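You operate a simulated robot arm through the tools that you are given. There is no shell and no other tool. Be economical: measure what you need, move in short steps, check, and stop when the job is done.

You run a simulated robot arm. Do the job below in one go: nothing can be reset, and whatever is moved stays where it is left.

## Task
Ease the pump gauge down to 3 bar; set its red pointer there.
Fine: use the vent button; then shut the fill lever and hold the gauge button till the return gauge agrees.

It is judged by the outcome, as a careful person would: the job done as asked, and still so three seconds after it is handed in. It fails if anything else is knocked over, pushed out of place, dropped, spilled or broken.

## Robot
A 6-joint arm with a two-finger parallel gripper on a trunk, on a base that drives. Base frame: it is fixed to the floor where the robot stands at the start and does not move with it; the origin is under the middle of the robot, x ahead of it, y to its left, z up. Units: mm, degrees, N and s.
With the tool pointing down near the work surface it reaches from about 180 to 660 mm from the robot's upright axis, wherever it stands. Its first joint turns from -166.0 to 166.0 degrees. Places, roughly: bath wheel [300, 300, 800]; black coupler (4x6x5 cm) [600, -100, 800]; blue valve [200, 400, 600]; den wheel [500, 100, 800]; drain lever [600, -100, 700]; fill lever [600, -100, 900]; gauge button [500, 0, 600]; gauge knob [700, -600, 700]; hall wheel [300, 400, 800]; hold knob [800, -700, 600]; loft wheel [400, 200, 800]; pump gauge [800, -600, 700]; red valve [200, 500, 800]; release button [900, -800, 600]; return gauge [500, 0, 700]; steel cap (4x4x4 cm) [500, -100, 600]. Payload 4.1 kg.
The tool frame sits at the grasp point between the pads (the TCP): z along the fingers, y along the line on which they close. The tips reach 23 mm beyond it. Largest opening 94 mm; finger width 38, thickness 10; the body of the gripper, 54 by 96 mm, starts 39 mm behind the TCP.
Orientation is told as [roll, pitch, yaw] about the base's x, y, z axes, in that order, counted from this pose: with the fingers straight down and closing along the base's y, the tool's x points along the base's -x, its y along +y and its z along -z.

## Interface
- The arm moves only by the tool jog_arm. Its argument "deltas" is a list of rows, each a list of 7 numbers: the shift along the tool's x, y, z in mm, then the turn, a rotation vector about the tool's x, y, z in rad, then the opening, from 0 (shut) to 1 (fully open). In form: [[tx, ty, tz, ax, ay, az, hand], ...]. A call has 1 to 8 rows; each row shifts and turns the commanded pose from where the row before left it, along the tool's axes as they then stand. A row lasts 0.2 s, in which the tool goes at most 50 mm and 8.6 degrees; a call with a longer step from one row to the next is refused whole, and so is a gripper value outside its range. A pose out of reach is approached as far as the arm can. The call stops where the force on the tool passes 70 N (or 10 N more than at its start, if that is more) or the arm is blocked; 0.2 s more then pass. The fingers move at their own pace (about 45 mm/s each) and stop on an object; they squeeze with about 43 N. The grip force told is the motor's: it shows also when the fingers shut on nothing. Time passes only in rows, and 0.2 s behind the last, so rows that do not move let the fingers close. The reply holds the time, the measured pose of the TCP, the force on the tool along the base axes, the opening and the grip force, in the units named above and with some noise, with the torque about the TCP (base axes, N m) and any sound that the robot's microphone picked up.
- Cameras (640 x 400 px; columns grow to the right, rows downward): "scene" is now at [5.5, 144.8, 1504.2]; the picture's right is [-0.40, -0.92, 0.00], its down [-0.74, 0.32, -0.59] and it looks along [0.54, -0.23, -0.81] (base axes); focal length 239 px, centre (320, 200). "wrist" rides on the gripper at [86, 16, -74] in the tool frame; the picture's right is [-0.18, 0.98, 0.00], its down [-0.58, -0.11, -0.81] and it looks along [-0.79, -0.15, 0.59] (tool axes); focal length 243 px, centre (320, 200). There is no depth. A picture from a camera that has moved, and an enlarged one, comes with that camera's place and axes in the base frame and with its lens. The place of the scene camera against the robot may be out by one fixed shift of up to 12 mm in any direction.
- camera(camera): a new picture of that camera. It takes no simulated time.
- slide_trunk(by): slides the trunk up (or, below 0, down) by that many mm; the arm and the scene camera ride with it, the base frame stays. It gives what a move gives, with no picture.
- drive_base(legs): drives the robot by 1 to 6 legs, each [ahead, turn to the left] in mm and degrees, along the robot's own axes; the way and the turn of a leg run together, so that a leg with both is an arc; at most 1500 mm and 180 degrees a leg. The arm and the cameras ride along, it lands a little off, and it stops where it bumps. It gives what a move gives.
- turn_head(pan, tilt): turns the head with the scene camera to pan (to the left, within 155 degrees either way) and tilt (down, from -29 to 69), counted from straight ahead of the robot. It gives what a move gives.
- zoom(camera, box): a new picture of the part [left, top, right, bottom] of that camera's present view, enlarged. It takes no simulated time.
- job_done(): hands the job in; it is judged then, once.

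Work in short steps. Places have to be worked out from the pictures, the camera data and where the tool is seen: move nearer, look again, correct. Check each grasp and each placing, and mend what went wrong. You have 120 turns and 78 pictures in all, those below and enlarged ones among them. Open the gripper and draw the arm clear of the work before you hand the job in, unless the task says otherwise; then end with one line.

The tools are called after "Request:" by a JSON object that holds its "fn" and its "kwargs". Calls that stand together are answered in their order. jog_arm: Moves the arm, as the interface text tells. Its arguments: {"type":"object","properties":{"deltas":{"type":"array","items":{"type":"array","items":{"type":"number"}}}},"required":["deltas"]} The other tools are called the same way: slide_trunk (by) slides the trunk up or down; drive_base (legs) drives the base; turn_head (pan, tilt) turns the head that bears the scene camera; camera (camera) takes a picture; zoom (camera, box) takes an enlarged picture of a part of a camera's view; job_done () hands the job in.

At the start:

```text
time: 0.0
tool_pos: [428.9, -17.3, 1174.3]
tcp_rot: [0.0, 0.0, 0.1]
contact_force: [0.7, 0.2, 0.0]
torque: [0.01, 0.01, 0.0]
grip_width: 93.5
gripper_force: 0.0
trunk travel left (down, up): [-475.0, 115.0]
robot x, y, heading: [1.2, -5.1, -0.0]
head pan, tilt: [-23.4, 54.2]
```

scene: 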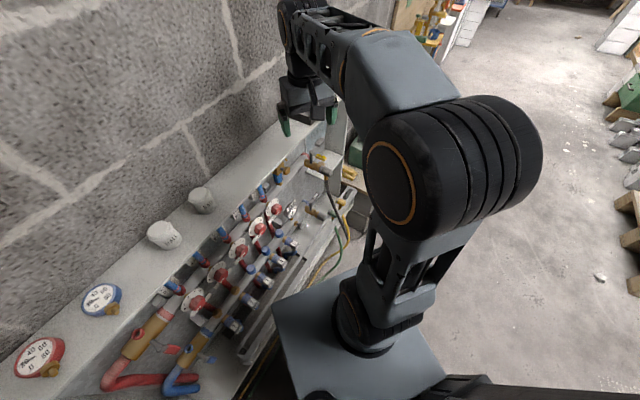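
wrist: 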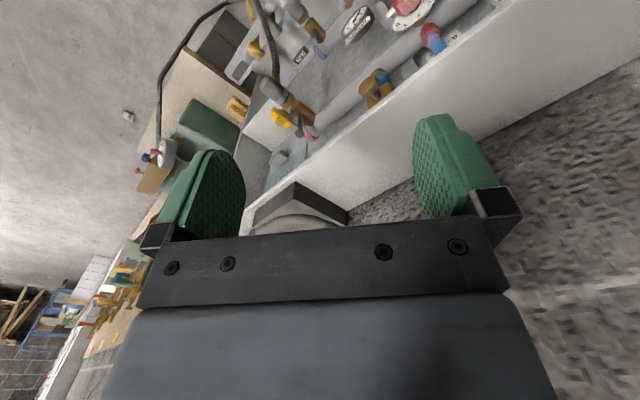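

The pump gauge and its controls should be to the right front. I turn the head to look there, and toward the manifold end.

Request:
{"fn": "turn_head", "kwargs": {"pan": -40, "tilt": 45}}

Request:
{"fn": "camera", "kwargs": {"camera": "scene"}}

```text
time: 0.8
tool_pos: [429.2, -17.2, 1175.9]
tcp_rot: [0.0, 0.0, 0.1]
contact_force: [-0.3, -0.6, -0.7]
torque: [-0.02, -0.02, 0.02]
grip_width: 94.2
gripper_force: 0.1
trunk travel left (down, up): [-475.0, 115.0]
robot x, y, heading: [-2.9, 1.7, -0.0]
head pan, tilt: [-40.0, 45.0]
```

```text
75 pictures are left
camera scene: at [0.8, 121.5, 1516.5], right [-0.64, -0.77, 0.0], down [-0.54, 0.45, -0.71], along [0.54, -0.45, -0.71], focal length 239 px, centre (320, 200)
```

scene: 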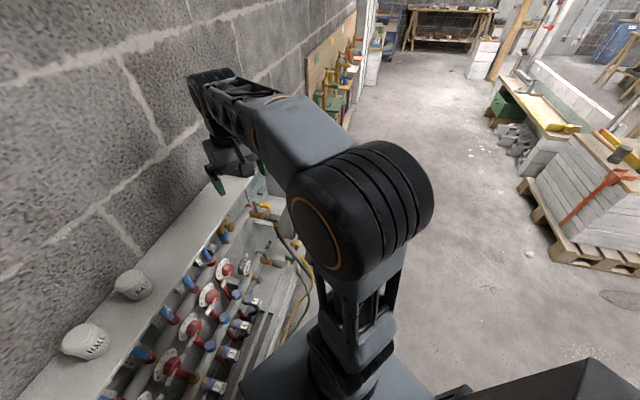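

The arm blocks the view of the far end. Turning the base right so it faces along the wall gives the camera (mounted to the left of the arm) a free view there.

Request:
{"fn": "drive_base", "kwargs": {"legs": [[0, -56]]}}

Request:
{"fn": "turn_head", "kwargs": {"pan": 10, "tilt": 40}}

Request:
{"fn": "camera", "kwargs": {"camera": "scene"}}

```text
time: 3.7
tool_pos: [224.6, -367.8, 1174.7]
tcp_rot: [0.0, -0.1, -56.3]
contact_force: [0.3, -0.6, -0.3]
torque: [0.01, 0.0, -0.02]
grip_width: 94.1
gripper_force: 0.0
trunk travel left (down, up): [-475.0, 115.0]
robot x, y, heading: [-1.2, -1.6, -56.2]
head pan, tilt: [-40.0, 45.0]
```

```text
time: 4.9
tool_pos: [225.4, -365.8, 1175.5]
tcp_rot: [0.1, -0.1, -56.2]
contact_force: [-0.8, -0.1, -0.6]
torque: [0.0, -0.01, -0.02]
grip_width: 94.0
gripper_force: 0.1
trunk travel left (down, up): [-475.0, 115.0]
robot x, y, heading: [3.1, 4.1, -56.3]
head pan, tilt: [10.0, 40.0]
```

```text
74 pictures are left
camera scene: at [162.3, 88.1, 1523.8], right [-0.72, -0.69, 0.0], down [-0.44, 0.46, -0.77], along [0.53, -0.55, -0.64], focal length 239 px, centre (320, 200)
```

scene: 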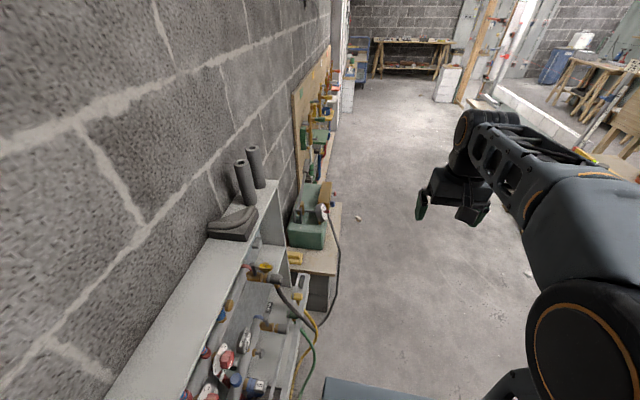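

The green pump stands beyond the manifold's end, hoses running to it. I zoom on it and on the manifold end.

Request:
{"fn": "zoom", "kwargs": {"camera": "scene", "box": [270, 80, 370, 300]}}

Request:
{"fn": "zoom", "kwargs": {"camera": "scene", "box": [190, 230, 340, 400]}}

```text
1.82 times, centred on (320, 190) of scene
camera zoom: at [162.3, 88.1, 1523.8], right [-0.72, -0.69, 0.0], down [-0.44, 0.46, -0.77], along [0.53, -0.55, -0.64], focal length 434 px, centre (320, 218)
```

zoom: 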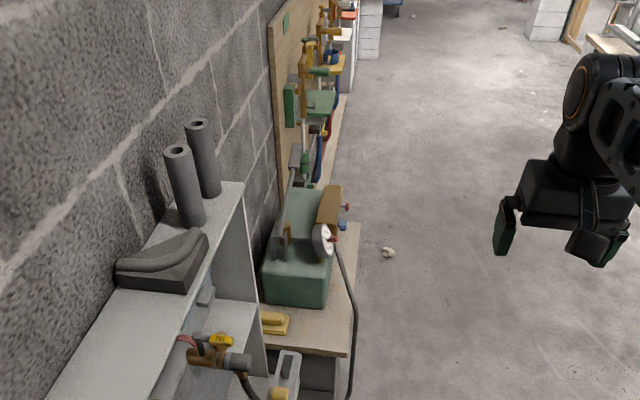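

```text
2.35 times, centred on (265, 315) of scene
camera zoom: at [162.3, 88.1, 1523.8], right [-0.72, -0.69, 0.0], down [-0.44, 0.46, -0.77], along [0.53, -0.55, -0.64], focal length 562 px, centre (449, -71)
```

zoom: 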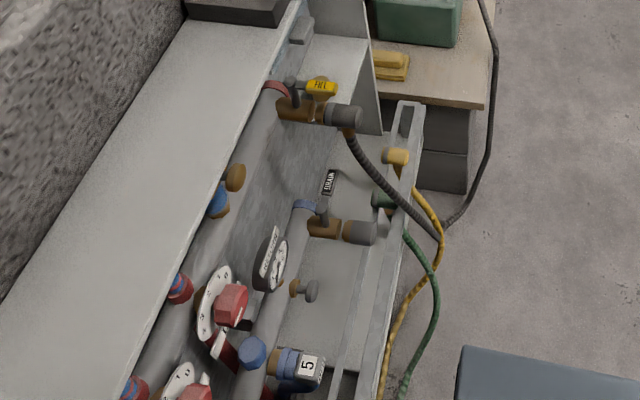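

Driving along the wall by about 430 mm to get the pump in reach and in view.

Request:
{"fn": "drive_base", "kwargs": {"legs": [[430, 0]]}}

Request:
{"fn": "turn_head", "kwargs": {"pan": 45, "tilt": 45}}

Request:
{"fn": "camera", "kwargs": {"camera": "scene"}}

```text
time: 7.5
tool_pos: [460.4, -721.1, 1175.7]
tcp_rot: [0.0, 0.1, -56.3]
contact_force: [0.1, -0.3, 0.4]
torque: [0.02, -0.02, -0.01]
grip_width: 93.8
gripper_force: 0.0
trunk travel left (down, up): [-475.0, 115.0]
robot x, y, heading: [235.3, -352.3, -56.2]
head pan, tilt: [10.0, 40.0]
```

```text
time: 8.5
tool_pos: [460.1, -721.5, 1175.3]
tcp_rot: [0.0, 0.1, -56.3]
contact_force: [-0.9, 0.9, 0.4]
torque: [0.0, -0.02, -0.02]
grip_width: 94.0
gripper_force: 0.1
trunk travel left (down, up): [-475.0, 115.0]
robot x, y, heading: [237.6, -359.2, -56.2]
head pan, tilt: [45.0, 45.0]
```

```text
71 pictures are left
camera scene: at [420.0, -221.1, 1516.6], right [-0.2, -0.98, 0.0], down [-0.69, 0.14, -0.71], along [0.69, -0.14, -0.71], focal length 239 px, centre (320, 200)
```

scene: 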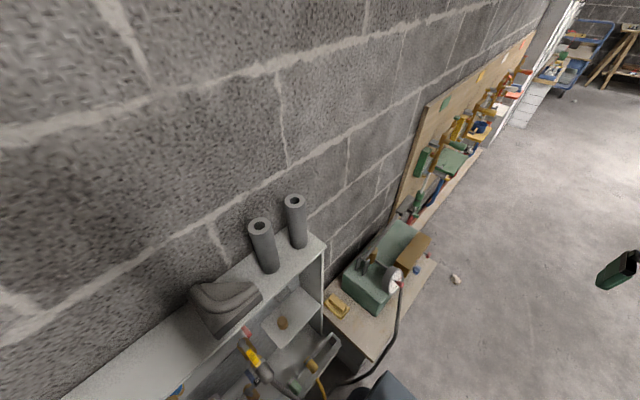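

Request:
{"fn": "zoom", "kwargs": {"camera": "scene", "box": [320, 210, 460, 310]}}

Request:
{"fn": "turn_head", "kwargs": {"pan": 30, "tilt": 60}}

```text
4.00 times, centred on (390, 260) of scene
camera zoom: at [420.0, -221.1, 1516.6], right [-0.2, -0.98, 0.0], down [-0.69, 0.14, -0.71], along [0.69, -0.14, -0.71], focal length 955 px, centre (40, -40)
```

zoom: 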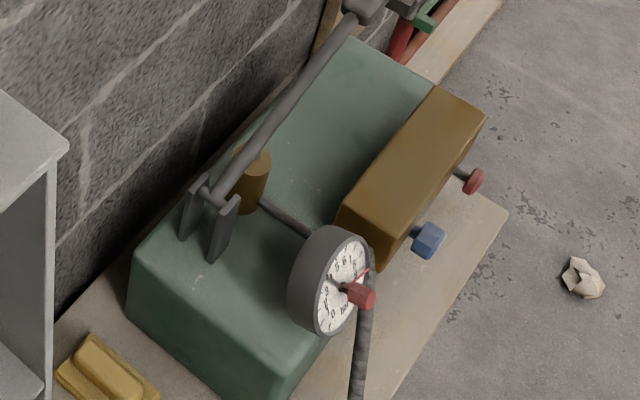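

```text
time: 9.3
tool_pos: [460.5, -722.2, 1175.9]
tcp_rot: [-0.1, -0.1, -56.3]
contact_force: [0.3, 0.6, -0.1]
torque: [0.03, 0.04, -0.01]
grip_width: 93.8
gripper_force: 0.1
trunk travel left (down, up): [-475.0, 115.0]
robot x, y, heading: [235.5, -353.9, -56.5]
head pan, tilt: [30.0, 60.0]
```

The pump's parts are clear: the gauge with a red setting knob in the middle, a blue hold knob and a red release (vent) button, all facing away from the wall. I move to stand some 550 mm straight out from them, facing the wall.

Request:
{"fn": "drive_base", "kwargs": {"legs": [[0, -22.5], [666, 0], [0, 117]]}}

Request:
{"fn": "turn_head", "kwargs": {"pan": -10, "tilt": 50}}

Request:
{"fn": "camera", "kwargs": {"camera": "scene"}}

Request:
{"fn": "camera", "kwargs": {"camera": "wrist"}}

```text
time: 19.0
tool_pos: [710.7, -755.1, 1174.3]
tcp_rot: [0.0, 0.0, 38.2]
contact_force: [0.4, -0.3, 0.4]
torque: [0.02, 0.04, 0.04]
grip_width: 94.0
gripper_force: 0.0
trunk travel left (down, up): [-475.0, 115.0]
robot x, y, heading: [362.6, -1006.8, 38.2]
head pan, tilt: [30.0, 60.0]
```

```text
time: 20.1
tool_pos: [711.3, -755.7, 1174.6]
tcp_rot: [0.0, 0.1, 38.3]
contact_force: [0.9, -0.8, -0.6]
torque: [-0.01, -0.01, -0.01]
grip_width: 94.2
gripper_force: 0.2
trunk travel left (down, up): [-475.0, 115.0]
robot x, y, heading: [364.6, -1009.3, 38.5]
head pan, tilt: [-10.0, 50.0]
```

```text
69 pictures are left
camera scene: at [279.7, -871.3, 1509.6], right [0.47, -0.88, 0.0], down [-0.67, -0.36, -0.64], along [0.57, 0.3, -0.77], focal length 239 px, centre (320, 200)
```

scene: 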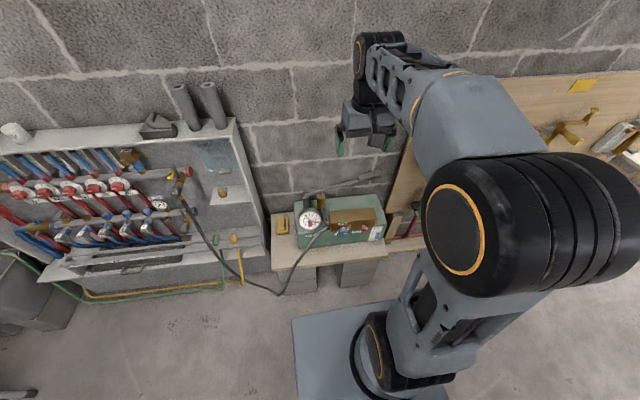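

```text
68 pictures are left
camera wrist: at [632.3, -798.2, 1249.9], right [-0.46, 0.89, 0.0], down [0.52, 0.27, 0.81], along [0.71, 0.37, -0.59], focal length 243 px, centre (320, 200)
```

wrist: 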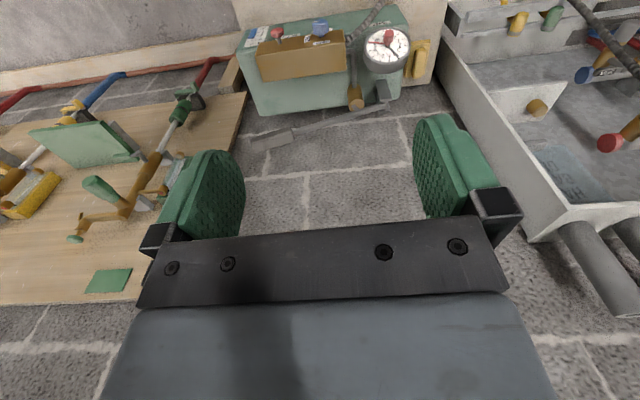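

Excellent view. I zoom in on the pump gauge and front from the scene camera.

Request:
{"fn": "zoom", "kwargs": {"camera": "scene", "box": [292, 200, 332, 240]}}

Request:
{"fn": "zoom", "kwargs": {"camera": "scene", "box": [290, 190, 400, 255]}}

Request:
{"fn": "zoom", "kwargs": {"camera": "scene", "box": [130, 150, 230, 250]}}

```text
10.00 times, centred on (312, 220) of scene
camera zoom: at [279.7, -871.3, 1509.6], right [0.47, -0.88, 0.0], down [-0.67, -0.36, -0.64], along [0.57, 0.3, -0.77], focal length 2388 px, centre (400, 0)
```

zoom: 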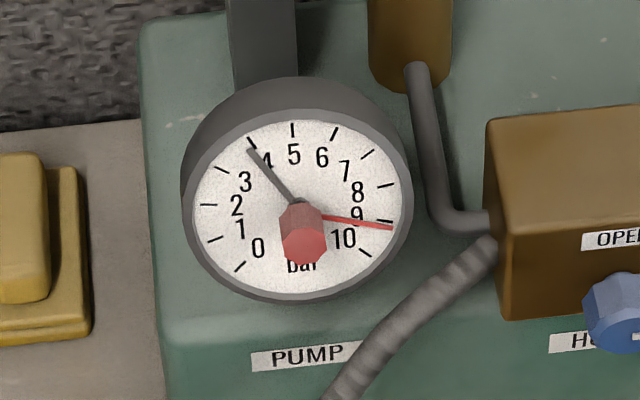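

```text
5.82 times, centred on (345, 222) of scene
camera zoom: at [279.7, -871.3, 1509.6], right [0.47, -0.88, 0.0], down [-0.67, -0.36, -0.64], along [0.57, 0.3, -0.77], focal length 1390 px, centre (174, 69)
```

zoom: 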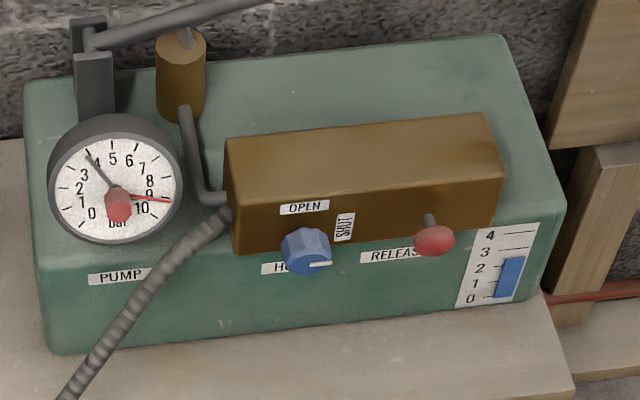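

```text
4.00 times, centred on (180, 200) of scene
camera zoom: at [279.7, -871.3, 1509.6], right [0.47, -0.88, 0.0], down [-0.67, -0.36, -0.64], along [0.57, 0.3, -0.77], focal length 955 px, centre (880, 200)
```

zoom: 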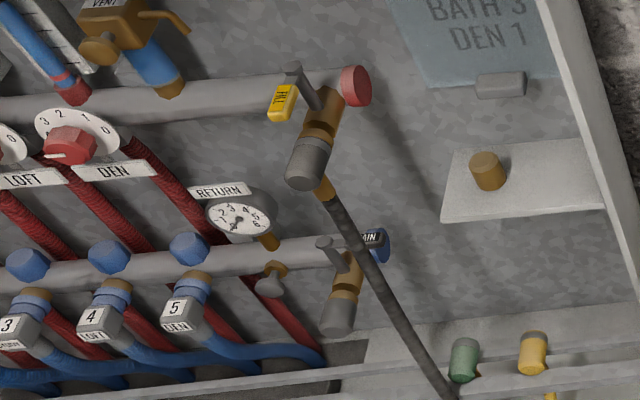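

The pump panel shows: black needle about 4, red pointer about 9.2, hold knob on SHUT. There is also a brass fitting labelled VENT on the manifold's upper header, so I look at it closer.

Request:
{"fn": "zoom", "kwargs": {"camera": "scene", "box": [100, 135, 150, 185]}}

Request:
{"fn": "zoom", "kwargs": {"camera": "scene", "box": [155, 155, 205, 205]}}

Request:
{"fn": "zoom", "kwargs": {"camera": "scene", "box": [0, 110, 250, 290]}}

```text
8.00 times, centred on (125, 160) of scene
camera zoom: at [279.7, -871.3, 1509.6], right [0.47, -0.88, 0.0], down [-0.67, -0.36, -0.64], along [0.57, 0.3, -0.77], focal length 1911 px, centre (1880, 520)
```

zoom: 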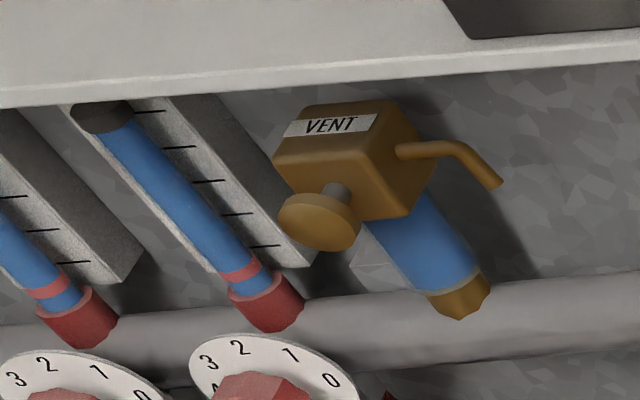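

```text
8.00 times, centred on (180, 180) of scene
camera zoom: at [279.7, -871.3, 1509.6], right [0.47, -0.88, 0.0], down [-0.67, -0.36, -0.64], along [0.57, 0.3, -0.77], focal length 1911 px, centre (1440, 360)
```

zoom: 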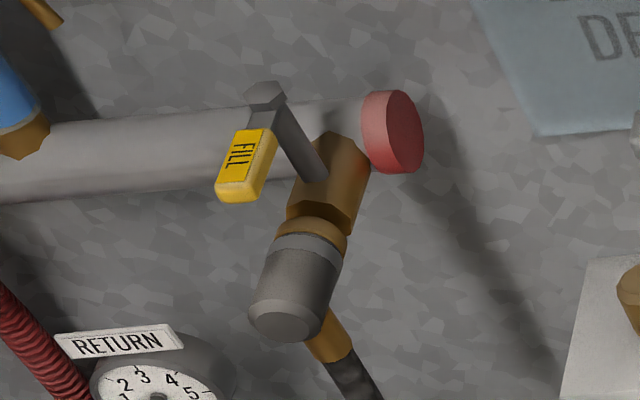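

```text
2.22 times, centred on (125, 200) of scene
camera zoom: at [279.7, -871.3, 1509.6], right [0.47, -0.88, 0.0], down [-0.67, -0.36, -0.64], along [0.57, 0.3, -0.77], focal length 531 px, centre (753, 200)
```

zoom: 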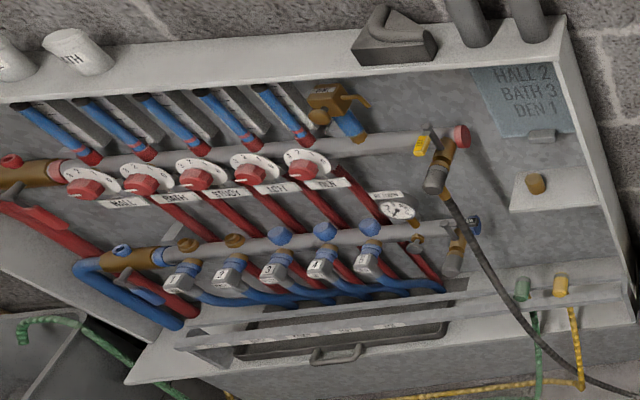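

The VENT button is on the manifold header and the hose and open fill lever link it to the pump gauge, so that's the one to use. I drive to a stand at about (250, -350), turned so the camera can also look back at the pump gauge.

Request:
{"fn": "drive_base", "kwargs": {"legs": [[0, 61.5], [669, 0], [0, 45]]}}

Request:
{"fn": "turn_head", "kwargs": {"pan": -95, "tilt": 40}}

Request:
{"fn": "camera", "kwargs": {"camera": "scene"}}

```text
time: 28.6
tool_pos: [-95.0, -94.3, 1175.0]
tcp_rot: [0.1, 0.0, 145.5]
contact_force: [0.1, -1.0, -0.1]
torque: [0.02, -0.04, 0.02]
grip_width: 94.2
gripper_force: 0.0
trunk travel left (down, up): [-475.0, 115.0]
robot x, y, heading: [249.2, -351.1, 145.8]
head pan, tilt: [-10.0, 50.0]
```

```text
time: 30.2
tool_pos: [-93.1, -94.7, 1174.9]
tcp_rot: [0.0, 0.0, 145.4]
contact_force: [-0.1, 0.5, 1.0]
torque: [-0.01, -0.02, -0.01]
grip_width: 94.1
gripper_force: 0.1
trunk travel left (down, up): [-475.0, 115.0]
robot x, y, heading: [253.9, -353.3, 145.4]
head pan, tilt: [-95.0, 40.0]
```

```text
61 pictures are left
camera scene: at [258.6, -450.1, 1523.8], right [0.77, -0.64, 0.0], down [-0.41, -0.5, -0.77], along [0.49, 0.59, -0.64], focal length 239 px, centre (320, 200)
```

scene: 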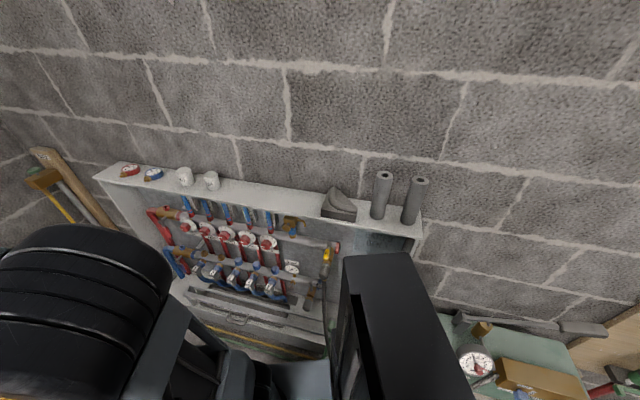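

Good: manifold, and even the pump gauge, are in view. Zooming on vent and fill to triangulate with the earlier view.

Request:
{"fn": "zoom", "kwargs": {"camera": "scene", "box": [255, 205, 345, 295]}}

Request:
{"fn": "zoom", "kwargs": {"camera": "scene", "box": [450, 330, 510, 390]}}

```text
4.44 times, centred on (300, 250) of scene
camera zoom: at [258.6, -450.1, 1523.8], right [0.77, -0.64, 0.0], down [-0.41, -0.5, -0.77], along [0.49, 0.59, -0.64], focal length 1062 px, centre (409, -22)
```

zoom: 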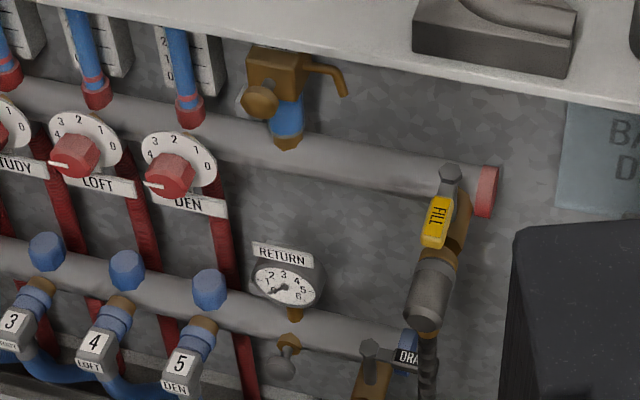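

```text
6.67 times, centred on (480, 360) of scene
camera zoom: at [258.6, -450.1, 1523.8], right [0.77, -0.64, 0.0], down [-0.41, -0.5, -0.77], along [0.49, 0.59, -0.64], focal length 1592 px, centre (-747, -867)
```

zoom: 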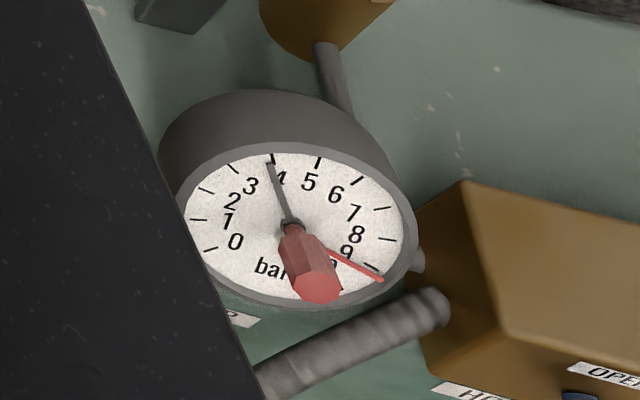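

Triangulated: vent button ≈ (530, 54, 932), fill grip ≈ (580, −98, 895) with its stem at (616, −70), gauge button ≈ (509, 32, 610); wall-inward direction ≈ 38°. The needle reads 4.0. I back the base 150 mm away from the wall for room to work with a level tool, keeping the heading at 145°.

Request:
{"fn": "drive_base", "kwargs": {"legs": [[0, -107.4], [-150, 0], [0, 107.4]]}}

Request:
{"fn": "jog_arm", "kwargs": {"deltas": [[2.8, -49, 0, 0, 0, 0.1134, 0], [2.8, -49, 0, 0, 0, 0.1134, 0], [2.8, -49, 0, 0, 0, 0.1134, 0], [2.8, -49, 0, 0, 0, 0.1134, 0], [2.8, -49, 0, 0, 0, 0.1134, 0], [2.8, -49, 0, 0, 0, 0.1134, 0], [2.8, -49, 0, 0, 0, 0.1134, 0], [2.8, -49, 0, 0, 0, 0.1134, 0]]}}

```text
time: 40.5
tool_pos: [-207.5, -177.0, 1174.1]
tcp_rot: [0.0, -0.1, 143.6]
contact_force: [-0.5, 0.6, 0.3]
torque: [0.04, 0.02, 0.0]
grip_width: 93.9
gripper_force: 0.0
trunk travel left (down, up): [-475.0, 115.0]
robot x, y, heading: [133.4, -442.3, 143.8]
head pan, tilt: [-95.0, 40.0]
```

```text
time: 42.3
tool_pos: [129.3, -1.9, 1173.3]
tcp_rot: [0.0, 0.0, 91.6]
contact_force: [0.4, -0.4, 0.4]
torque: [0.05, 0.01, 0.03]
grip_width: 0.2
gripper_force: 42.4
trunk travel left (down, up): [-475.0, 115.0]
robot x, y, heading: [127.1, -444.7, 143.6]
head pan, tilt: [-95.0, 40.0]
```

Swinging on to a stand-off in front of the vent and yawing to the wall direction.

Request:
{"fn": "jog_arm", "kwargs": {"deltas": [[8.4, -37.7, 0, 0, 0, 0.1336, 0], [3.2, -38.5, 0, 0, 0, 0.1336, 0], [-1.9, -38.6, 0, 0, 0, 0.1336, 0], [-7, -38, 0, 0, 0, 0.1336, 0], [-12, -36.7, 0, 0, 0, 0.1336, 0], [-16.8, -34.8, 0, 0, 0, 0.1336, 0], [-21.2, -32.2, 0, 0, 0, 0.1336, 0]]}}

Request:
{"fn": "camera", "kwargs": {"camera": "wrist"}}

```text
time: 43.9
tool_pos: [394.7, -51.4, 1173.8]
tcp_rot: [-0.1, -0.1, 38.1]
contact_force: [0.5, 0.2, 0.4]
torque: [-0.02, -0.04, 0.0]
grip_width: 0.1
gripper_force: 42.2
trunk travel left (down, up): [-475.0, 115.0]
robot x, y, heading: [129.3, -446.7, 143.7]
head pan, tilt: [-95.0, 40.0]
```

```text
58 pictures are left
camera wrist: at [316.1, -92.7, 1249.0], right [-0.46, 0.89, 0.0], down [0.53, 0.27, 0.81], along [0.72, 0.37, -0.59], focal length 243 px, centre (320, 200)
```

wrist: 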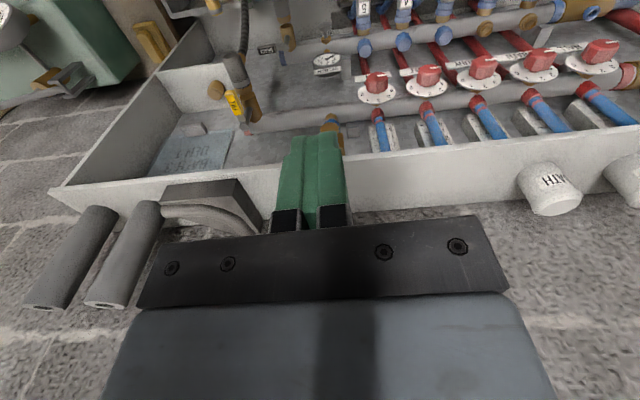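

Now pitching the fingers up to level in place, then lowering with the trunk.

Request:
{"fn": "jog_arm", "kwargs": {"deltas": [[0, 0, 0, 0, -0.143, 0, 0], [0, 0, 0, 0, -0.143, 0, 0], [0, 0, 0, 0, -0.143, 0, 0], [0, 0, 0, 0, -0.143, 0, 0], [0, 0, 0, 0, -0.143, 0, 0], [0, 0, 0, 0, -0.143, 0, 0]]}}

Request:
{"fn": "jog_arm", "kwargs": {"deltas": [[0, 0, 0, 0, -0.143, 0, 0], [0, 0, 0, 0, -0.143, 0, 0], [0, 0, 0, 0, -0.143, 0, 0], [0, 0, 0, 0, -0.143, 0, 0], [0, 0, 0, 0, -0.143, 0, 0], [0, 0, 0, 0, 0, 0, 0]]}}

Request:
{"fn": "slide_trunk", "kwargs": {"by": -180}}

Request:
{"fn": "camera", "kwargs": {"camera": "scene"}}

```text
time: 45.3
tool_pos: [394.0, -51.1, 1175.8]
tcp_rot: [0.1, -49.3, 38.1]
contact_force: [0.9, -0.9, 0.2]
torque: [-0.02, -0.04, -0.02]
grip_width: 0.1
gripper_force: 42.4
trunk travel left (down, up): [-475.0, 115.0]
robot x, y, heading: [130.5, -443.2, 143.5]
head pan, tilt: [-95.0, 40.0]
```

```text
time: 46.7
tool_pos: [394.0, -51.6, 1174.3]
tcp_rot: [168.9, -89.8, -130.6]
contact_force: [0.7, 0.5, 0.5]
torque: [-0.01, -0.02, 0.02]
grip_width: 0.0
gripper_force: 42.5
trunk travel left (down, up): [-475.0, 115.0]
robot x, y, heading: [126.7, -445.3, 143.8]
head pan, tilt: [-95.0, 40.0]
```

```text
time: 48.7
tool_pos: [394.7, -52.8, 996.1]
tcp_rot: [170.5, -89.9, -132.4]
contact_force: [-0.3, 0.2, -0.1]
torque: [-0.02, 0.02, 0.02]
grip_width: 0.0
gripper_force: 42.5
trunk travel left (down, up): [-295.0, 295.0]
robot x, y, heading: [129.9, -447.1, 143.5]
head pan, tilt: [-95.0, 40.0]
```

```text
57 pictures are left
camera scene: at [133.2, -544.5, 1343.9], right [0.75, -0.66, 0.0], down [-0.42, -0.48, -0.77], along [0.51, 0.58, -0.64], focal length 239 px, centre (320, 200)
```

scene: 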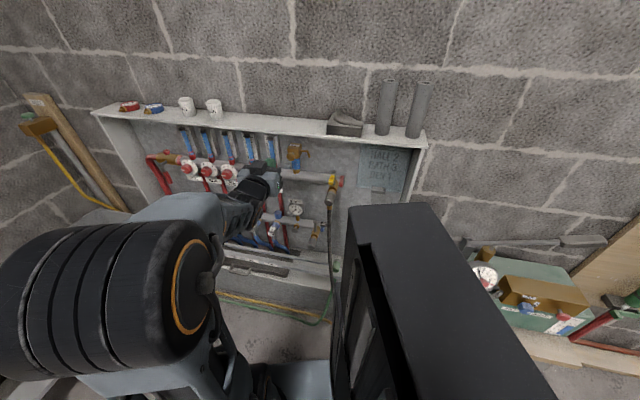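

Lowering the last 64 mm by arm to vent height, then checking with wrist and scene.

Request:
{"fn": "jog_arm", "kwargs": {"deltas": [[-32, 0, 0, 0, 0, 0, 0], [-32, 0, 0, 0, 0, 0, 0], [0, 0, 40, 0, 0, 0, 0], [0, 0, 40, 0, 0, 0, 0]]}}

Request:
{"fn": "zoom", "kwargs": {"camera": "scene", "box": [230, 120, 360, 250]}}

Request:
{"fn": "camera", "kwargs": {"camera": "wrist"}}

```text
time: 49.7
tool_pos: [457.7, -3.6, 1058.7]
tcp_rot: [138.5, -89.9, -100.3]
contact_force: [0.5, 0.3, 0.4]
torque: [-0.03, 0.0, -0.01]
grip_width: 0.0
gripper_force: 42.6
trunk travel left (down, up): [-295.0, 295.0]
robot x, y, heading: [130.8, -448.8, 143.7]
head pan, tilt: [-95.0, 40.0]
```

```text
3.08 times, centred on (295, 185) of scene
camera zoom: at [133.1, -544.5, 1343.8], right [0.75, -0.66, 0.0], down [-0.42, -0.48, -0.77], along [0.51, 0.58, -0.64], focal length 735 px, centre (397, 246)
```

zoom: 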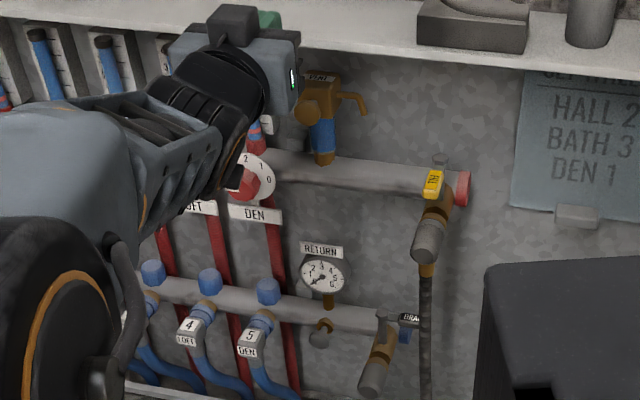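

```text
55 pictures are left
camera wrist: at [389.2, -38.2, 972.1], right [-0.61, 0.77, 0.18], down [-0.57, -0.58, 0.58], along [0.56, 0.25, 0.79], focal length 243 px, centre (320, 200)
```

wrist: 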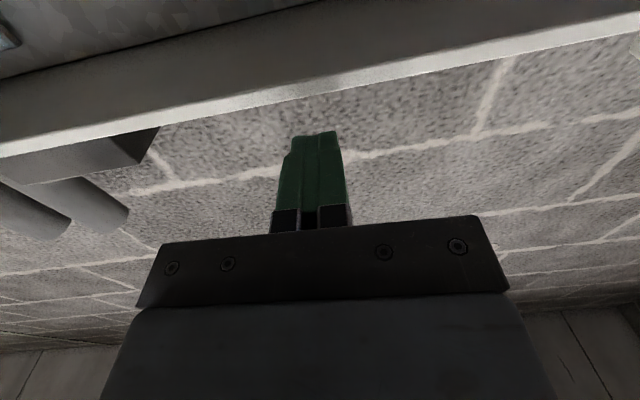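

The tool's x is down in this pose, so it went up instead; nothing was touched. I back off 40 mm and lower 126 mm to z≈932.

Request:
{"fn": "jog_arm", "kwargs": {"deltas": [[0, 0, -40, 0, 0, 0, 0], [42, 0, 0, 0, 0, 0, 0], [42, 0, 0, 0, 0, 0, 0], [42, 0, 0, 0, 0, 0, 0], [0, 0, 20, 0, 0, 0, 0]]}}

Request:
{"fn": "zoom", "kwargs": {"camera": "scene", "box": [230, 120, 360, 250]}}

Request:
{"fn": "camera", "kwargs": {"camera": "wrist"}}

```text
time: 50.9
tool_pos: [442.6, -16.5, 934.9]
tcp_rot: [170.8, -89.9, -132.7]
contact_force: [-0.1, 0.1, -0.6]
torque: [-0.02, 0.01, -0.02]
grip_width: 0.0
gripper_force: 41.8
trunk travel left (down, up): [-295.0, 295.0]
robot x, y, heading: [131.2, -446.2, 143.8]
head pan, tilt: [-95.0, 40.0]
```

```text
3.08 times, centred on (295, 185) of scene
camera zoom: at [133.2, -544.5, 1343.9], right [0.75, -0.66, 0.0], down [-0.42, -0.48, -0.77], along [0.51, 0.58, -0.64], focal length 735 px, centre (397, 246)
```

zoom: 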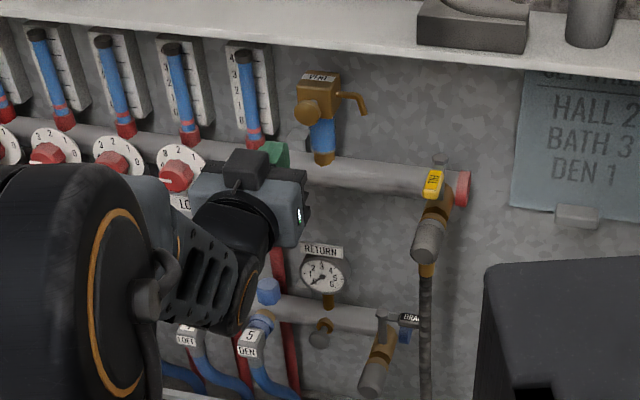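

```text
53 pictures are left
camera wrist: at [374.1, -50.9, 847.4], right [-0.61, 0.77, 0.18], down [-0.57, -0.58, 0.58], along [0.56, 0.25, 0.79], focal length 243 px, centre (320, 200)
```

wrist: 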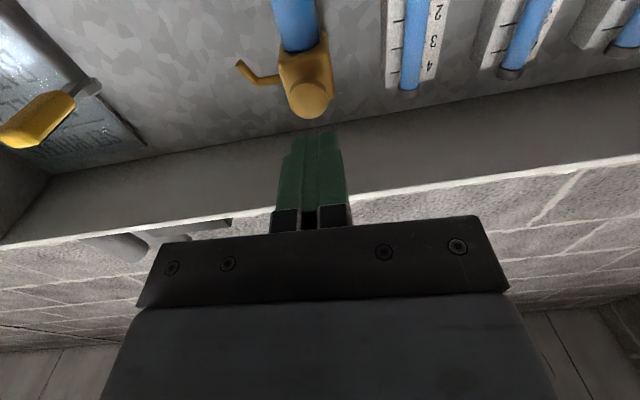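

The wrist view puts the vent button about 15 mm to the right and 15–20 mm above the tool axis. I shift so, go 50 mm forward, and look again.

Request:
{"fn": "jog_arm", "kwargs": {"deltas": [[-14, -11, 0, 0, 0, 0, 0], [0, 0, 40, 0, 0, 0, 0]]}}

Request:
{"fn": "camera", "kwargs": {"camera": "wrist"}}

```text
time: 51.5
tool_pos: [479.6, 0.4, 949.2]
tcp_rot: [175.3, -89.9, -137.1]
contact_force: [-0.9, -0.8, 0.4]
torque: [-0.03, -0.01, -0.05]
grip_width: 0.1
gripper_force: 42.3
trunk travel left (down, up): [-295.0, 295.0]
robot x, y, heading: [129.5, -443.0, 143.4]
head pan, tilt: [-95.0, 40.0]
```

```text
52 pictures are left
camera wrist: at [410.3, -34.6, 861.7], right [-0.61, 0.77, 0.18], down [-0.57, -0.58, 0.58], along [0.56, 0.25, 0.79], focal length 243 px, centre (320, 200)
```

wrist: 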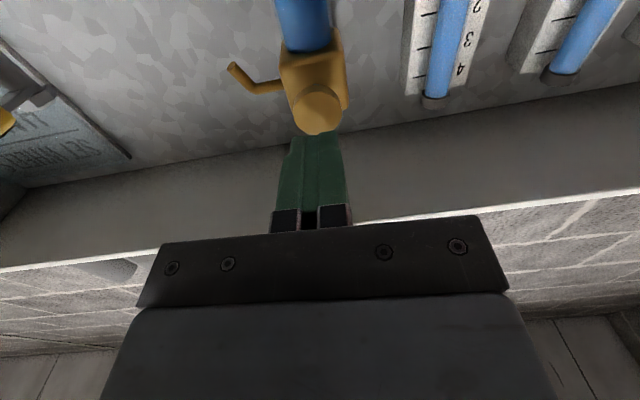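

The button is now on the tool axis within a few mm and ~30–45 mm beyond the tips. I advance 20 mm and look, before touching.

Request:
{"fn": "jog_arm", "kwargs": {"deltas": [[2, -1, 20, 0, 0, 0, 0]]}}

Request:
{"fn": "zoom", "kwargs": {"camera": "wrist", "box": [240, 30, 400, 190]}}

Request:
{"fn": "zoom", "kwargs": {"camera": "scene", "box": [260, 130, 320, 190]}}

```text
time: 51.9
tool_pos: [495.7, 12.8, 945.9]
tcp_rot: [63.4, -89.9, -25.5]
contact_force: [-0.5, -0.9, 0.4]
torque: [0.01, 0.0, 0.02]
grip_width: 0.1
gripper_force: 42.6
trunk travel left (down, up): [-295.0, 295.0]
robot x, y, heading: [129.2, -448.0, 143.9]
head pan, tilt: [-95.0, 40.0]
```

```text
2.50 times, centred on (320, 110) of wrist
camera zoom: at [425.8, -21.7, 859.4], right [-0.6, 0.78, 0.18], down [-0.57, -0.58, 0.58], along [0.56, 0.25, 0.79], focal length 606 px, centre (320, 425)
```

zoom: 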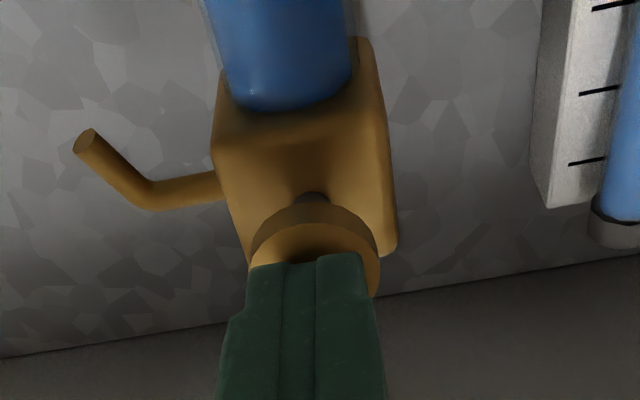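

```text
6.67 times, centred on (290, 160) of scene
camera zoom: at [133.0, -544.6, 1343.8], right [0.75, -0.66, 0.0], down [-0.42, -0.48, -0.77], along [0.51, 0.58, -0.64], focal length 1592 px, centre (520, 467)
```

zoom: 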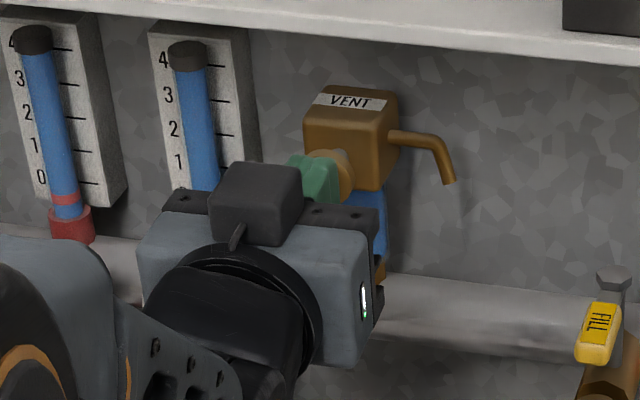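

Tips are just in front of the button and well centred. I creep forward 4 mm and read the force.

Request:
{"fn": "jog_arm", "kwargs": {"deltas": [[0, 0, 4, 0, 0, 0, 0]]}}

Request:
{"fn": "zoom", "kwargs": {"camera": "scene", "box": [464, 255, 504, 295]}}

```text
time: 52.3
tool_pos: [498.9, 15.7, 944.9]
tcp_rot: [140.4, -90.0, -102.6]
contact_force: [-2.0, -1.8, 0.4]
torque: [0.0, 0.03, -0.06]
grip_width: 0.2
gripper_force: 42.5
trunk travel left (down, up): [-295.0, 295.0]
robot x, y, heading: [130.4, -445.9, 143.7]
head pan, tilt: [-95.0, 40.0]
```

```text
10.00 times, centred on (484, 275) of scene
camera zoom: at [133.1, -544.6, 1343.8], right [0.75, -0.66, 0.0], down [-0.42, -0.48, -0.77], along [0.51, 0.58, -0.64], focal length 2388 px, centre (-1320, -550)
```

zoom: 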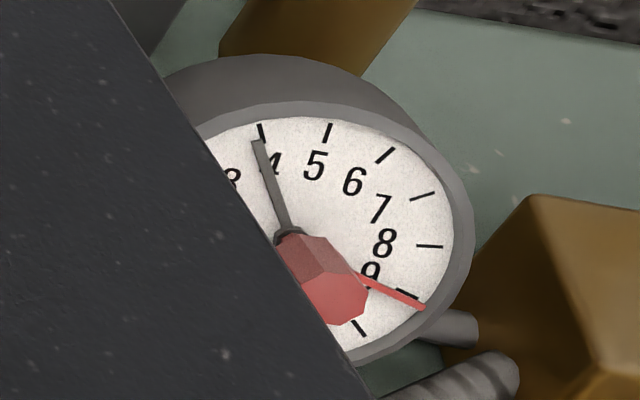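

First contact (≈2.7 N). The mast hides half the dial, so I turn the head toward the pump gauge.

Request:
{"fn": "turn_head", "kwargs": {"pan": -150, "tilt": 42}}

Request:
{"fn": "camera", "kwargs": {"camera": "scene"}}

```text
time: 53.6
tool_pos: [499.5, 14.9, 945.5]
tcp_rot: [145.2, -90.0, -107.4]
contact_force: [-0.6, -1.6, -0.2]
torque: [-0.01, 0.02, -0.01]
grip_width: 0.1
gripper_force: 42.7
trunk travel left (down, up): [-295.0, 295.0]
robot x, y, heading: [129.8, -448.4, 143.8]
head pan, tilt: [-150.0, 42.0]
```

```text
48 pictures are left
camera scene: at [160.1, -617.6, 1340.9], right [-0.11, -0.99, 0.0], down [-0.67, 0.07, -0.74], along [0.74, -0.08, -0.67], focal length 239 px, centre (320, 200)
```

scene: 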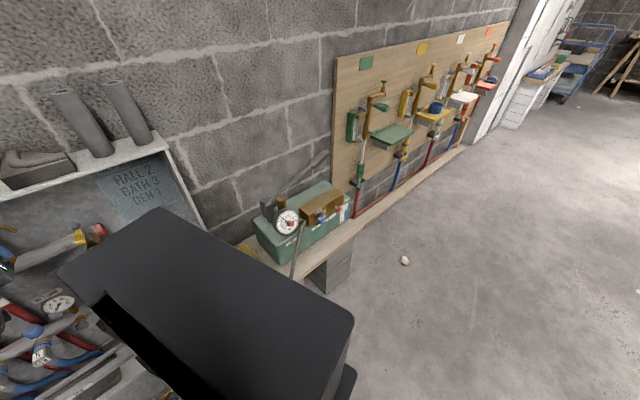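

Pump gauge is clear now at (288, 222). I press the vent 3 mm further and read the gauge.

Request:
{"fn": "jog_arm", "kwargs": {"deltas": [[0, 0, 3, 0, 0, 0, 0]]}}

Request:
{"fn": "zoom", "kwargs": {"camera": "scene", "box": [270, 204, 306, 240]}}

```text
time: 54.0
tool_pos: [500.3, 16.7, 946.3]
tcp_rot: [159.4, -89.9, -121.8]
contact_force: [-0.9, -2.3, 0.0]
torque: [0.03, 0.01, -0.06]
grip_width: 0.0
gripper_force: 42.7
trunk travel left (down, up): [-295.0, 295.0]
robot x, y, heading: [128.3, -445.3, 143.6]
head pan, tilt: [-150.0, 42.0]
```

```text
11.11 times, centred on (288, 222) of scene
camera zoom: at [159.9, -617.9, 1340.9], right [-0.11, -0.99, 0.0], down [-0.66, 0.07, -0.74], along [0.74, -0.08, -0.67], focal length 2654 px, centre (676, -44)
```

zoom: 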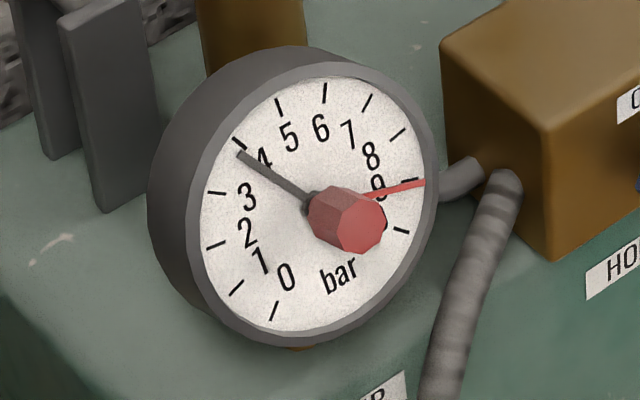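

Needle about 3.9–4.0, spring force still ~2.5 N. Pressing 3 mm more.

Request:
{"fn": "jog_arm", "kwargs": {"deltas": [[0, 0, 3, 0, 0, 0, 0]]}}

Request:
{"fn": "zoom", "kwargs": {"camera": "scene", "box": [270, 204, 306, 240]}}

```text
time: 54.4
tool_pos: [502.7, 20.1, 946.5]
tcp_rot: [161.9, -89.9, -124.0]
contact_force: [-1.7, -3.1, 1.0]
torque: [0.01, -0.01, -0.02]
grip_width: 0.0
gripper_force: 42.7
trunk travel left (down, up): [-295.0, 295.0]
robot x, y, heading: [127.2, -448.2, 143.6]
head pan, tilt: [-150.0, 42.0]
heard: click
```

```text
11.11 times, centred on (288, 222) of scene
camera zoom: at [159.9, -618.0, 1340.9], right [-0.11, -0.99, 0.0], down [-0.66, 0.07, -0.74], along [0.74, -0.08, -0.67], focal length 2654 px, centre (676, -44)
```

zoom: 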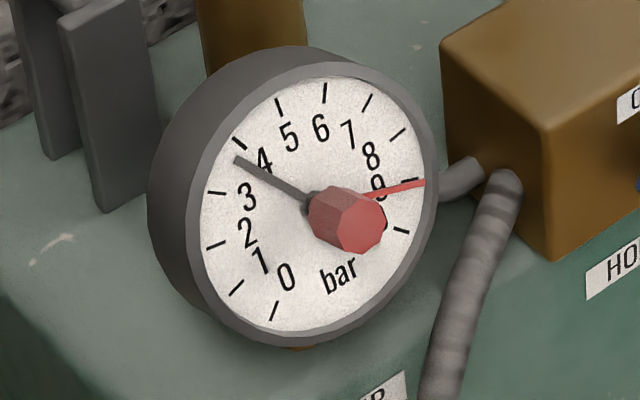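

A click: the vent is open and the needle is at ~3.75. I hold for a short while more and read.

Request:
{"fn": "jog_arm", "kwargs": {"deltas": [[0, 0, 0, 0, 0, 0, 0], [0, 0, 0, 0, 0, 0, 0]]}}

Request:
{"fn": "zoom", "kwargs": {"camera": "scene", "box": [270, 204, 306, 240]}}

```text
time: 55.0
tool_pos: [503.1, 20.1, 945.4]
tcp_rot: [152.9, -90.0, -115.2]
contact_force: [-3.0, -3.6, 0.6]
torque: [0.0, 0.0, -0.05]
grip_width: 0.2
gripper_force: 42.5
trunk travel left (down, up): [-295.0, 295.0]
robot x, y, heading: [125.0, -443.3, 143.9]
head pan, tilt: [-150.0, 42.0]
```

```text
11.11 times, centred on (288, 222) of scene
camera zoom: at [159.9, -618.0, 1340.8], right [-0.11, -0.99, 0.0], down [-0.66, 0.07, -0.74], along [0.74, -0.08, -0.67], focal length 2654 px, centre (676, -44)
```

zoom: 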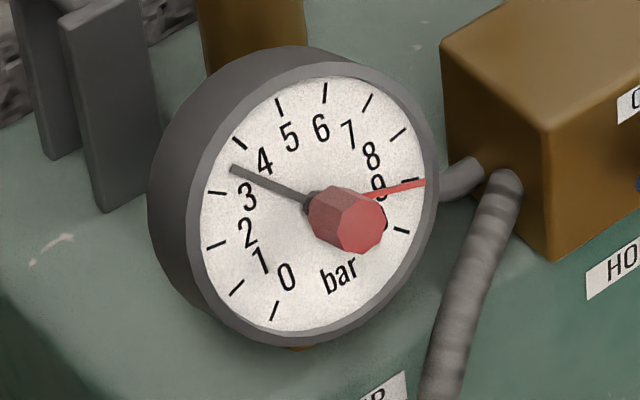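

~3.55 now, falling ≈0.4 bar/s. Holding another ~0.8 s.

Request:
{"fn": "jog_arm", "kwargs": {"deltas": [[0, 0, 0, 0, 0, 0, 0], [0, 0, 0, 0, 0, 0, 0], [0, 0, 0, 0, 0, 0, 0]]}}

Request:
{"fn": "zoom", "kwargs": {"camera": "scene", "box": [270, 204, 306, 240]}}

```text
time: 55.8
tool_pos: [503.8, 19.4, 945.9]
tcp_rot: [152.8, -90.0, -115.0]
contact_force: [-3.3, -2.2, 0.2]
torque: [0.01, 0.01, -0.04]
grip_width: 0.0
gripper_force: 42.9
trunk travel left (down, up): [-295.0, 295.0]
robot x, y, heading: [128.4, -445.9, 143.7]
head pan, tilt: [-150.0, 42.0]
```

```text
11.11 times, centred on (288, 222) of scene
camera zoom: at [159.9, -617.9, 1340.9], right [-0.11, -0.99, 0.0], down [-0.66, 0.07, -0.74], along [0.74, -0.08, -0.67], focal length 2654 px, centre (676, -44)
```

zoom: 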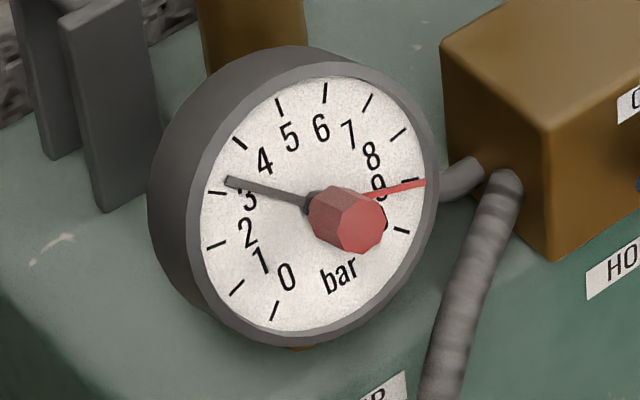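

~3.25 now. One short hold then back off 8 mm to let the needle settle.

Request:
{"fn": "jog_arm", "kwargs": {"deltas": [[0, 0, 0, 0, 0, 0, 0], [0, 0, -8, 0, 0, 0, 0]]}}

Request:
{"fn": "zoom", "kwargs": {"camera": "scene", "box": [270, 204, 306, 240]}}

```text
time: 56.4
tool_pos: [496.5, 14.7, 946.4]
tcp_rot: [160.3, -90.0, -122.4]
contact_force: [-2.1, -1.1, 0.8]
torque: [-0.01, -0.02, 0.0]
grip_width: 0.1
gripper_force: 42.0
trunk travel left (down, up): [-295.0, 295.0]
robot x, y, heading: [133.0, -448.7, 143.6]
head pan, tilt: [-150.0, 42.0]
```

```text
11.11 times, centred on (288, 222) of scene
camera zoom: at [160.1, -617.6, 1340.9], right [-0.11, -0.99, 0.0], down [-0.67, 0.07, -0.74], along [0.74, -0.08, -0.67], focal length 2654 px, centre (676, -44)
```

zoom: 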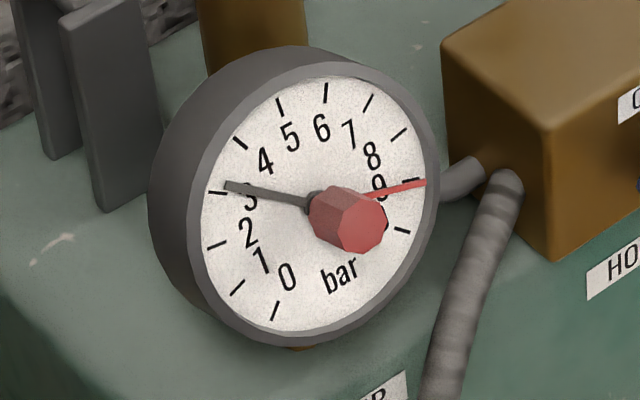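

Released; needle reads roughly 3.1–3.2. I take a sharper zoom to judge more exactly.

Request:
{"fn": "zoom", "kwargs": {"camera": "scene", "box": [279, 211, 299, 231]}}

```text
16.00 times, centred on (289, 221) of scene
camera zoom: at [160.1, -617.6, 1340.9], right [-0.11, -0.99, 0.0], down [-0.67, 0.07, -0.74], along [0.74, -0.08, -0.67], focal length 3821 px, centre (816, -136)
```

zoom: 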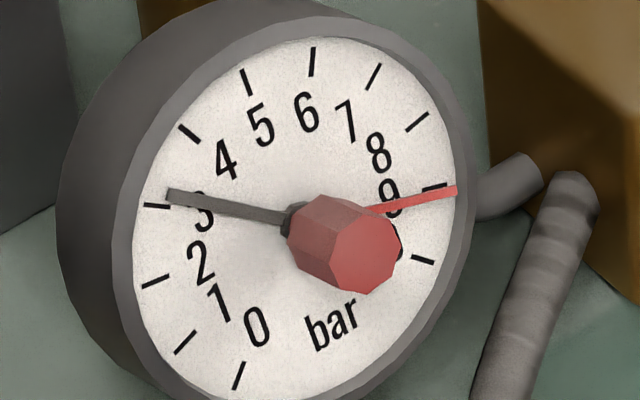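

Fitting the dial ellipse gives ≈3.14 bar. One quick dab of the vent.

Request:
{"fn": "jog_arm", "kwargs": {"deltas": [[0, 0, 8, 0, 0, 0, 0], [0, 0, -8, 0, 0, 0, 0], [0, 0, 0, 0, 0, 0, 0]]}}

Request:
{"fn": "zoom", "kwargs": {"camera": "scene", "box": [279, 211, 299, 231]}}

```text
time: 57.2
tool_pos: [496.7, 13.1, 946.6]
tcp_rot: [156.1, -90.0, -118.5]
contact_force: [-0.4, 0.3, -0.8]
torque: [-0.02, 0.0, 0.0]
grip_width: 0.0
gripper_force: 42.2
trunk travel left (down, up): [-295.0, 295.0]
robot x, y, heading: [126.1, -446.1, 143.6]
head pan, tilt: [-150.0, 42.0]
heard: click
```

```text
16.00 times, centred on (289, 221) of scene
camera zoom: at [160.1, -617.6, 1340.9], right [-0.11, -0.99, 0.0], down [-0.67, 0.07, -0.74], along [0.74, -0.08, -0.67], focal length 3821 px, centre (816, -136)
```

zoom: 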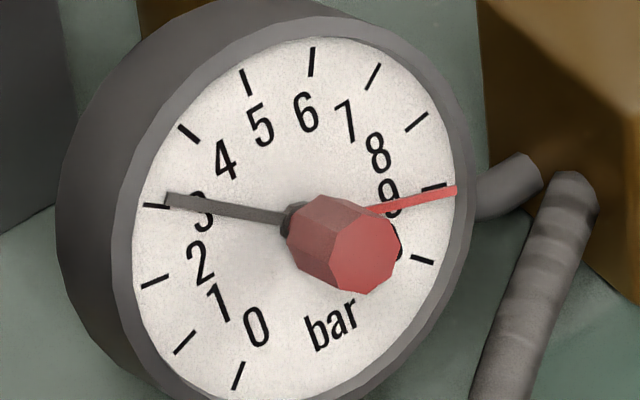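

≈3.08 now. One more dab of the same size.

Request:
{"fn": "jog_arm", "kwargs": {"deltas": [[0, 0, 8, 0, 0, 0, 0], [0, 0, -8, 0, 0, 0, 0], [0, 0, 0, 0, 0, 0, 0]]}}

Request:
{"fn": "zoom", "kwargs": {"camera": "scene", "box": [279, 211, 299, 231]}}

```text
time: 58.0
tool_pos: [495.6, 13.7, 945.1]
tcp_rot: [163.8, -89.9, -126.1]
contact_force: [-1.5, 0.0, 0.9]
torque: [0.05, -0.01, 0.0]
grip_width: 0.0
gripper_force: 42.2
trunk travel left (down, up): [-295.0, 295.0]
robot x, y, heading: [127.0, -445.0, 143.7]
head pan, tilt: [-150.0, 42.0]
heard: click
```

```text
16.00 times, centred on (289, 221) of scene
camera zoom: at [160.0, -617.7, 1340.9], right [-0.11, -0.99, 0.0], down [-0.67, 0.07, -0.74], along [0.74, -0.08, -0.67], focal length 3821 px, centre (816, -136)
```

zoom: 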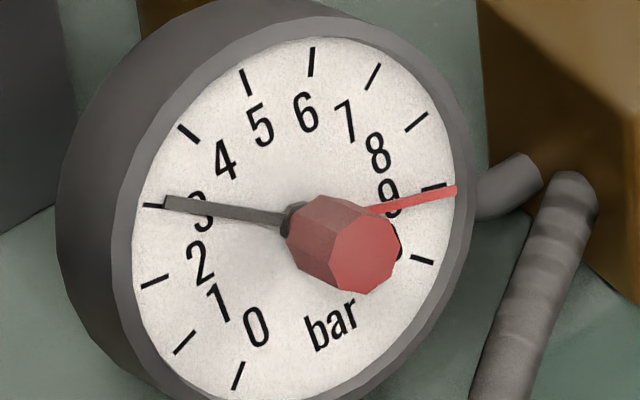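

≈3.05 by the fit. One more slightly gentler dab should bring it to 3.0.

Request:
{"fn": "jog_arm", "kwargs": {"deltas": [[0, 0, 7.5, 0, 0, 0, 0], [0, 0, -7.5, 0, 0, 0, 0], [0, 0, 0, 0, 0, 0, 0]]}}

Request:
{"fn": "zoom", "kwargs": {"camera": "scene", "box": [279, 211, 299, 231]}}

```text
time: 58.8
tool_pos: [496.7, 14.0, 946.2]
tcp_rot: [78.0, -90.1, -40.3]
contact_force: [-1.8, -0.2, -0.8]
torque: [-0.02, 0.0, 0.02]
grip_width: 0.3
gripper_force: 42.3
trunk travel left (down, up): [-295.0, 295.0]
robot x, y, heading: [131.3, -445.2, 143.7]
head pan, tilt: [-150.0, 42.0]
heard: click
```

```text
16.00 times, centred on (289, 221) of scene
camera zoom: at [160.1, -617.6, 1340.9], right [-0.11, -0.99, 0.0], down [-0.67, 0.07, -0.74], along [0.74, -0.08, -0.67], focal length 3821 px, centre (816, -136)
```

zoom: 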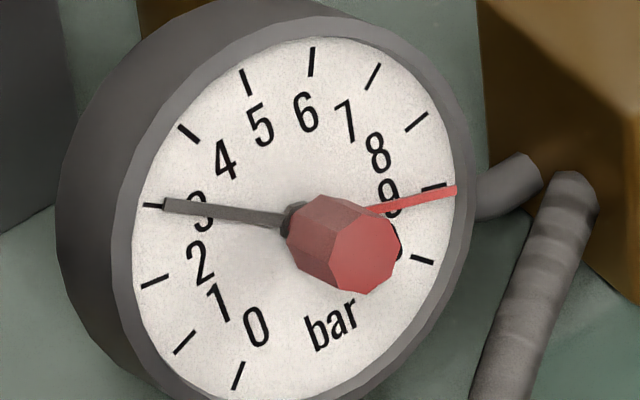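

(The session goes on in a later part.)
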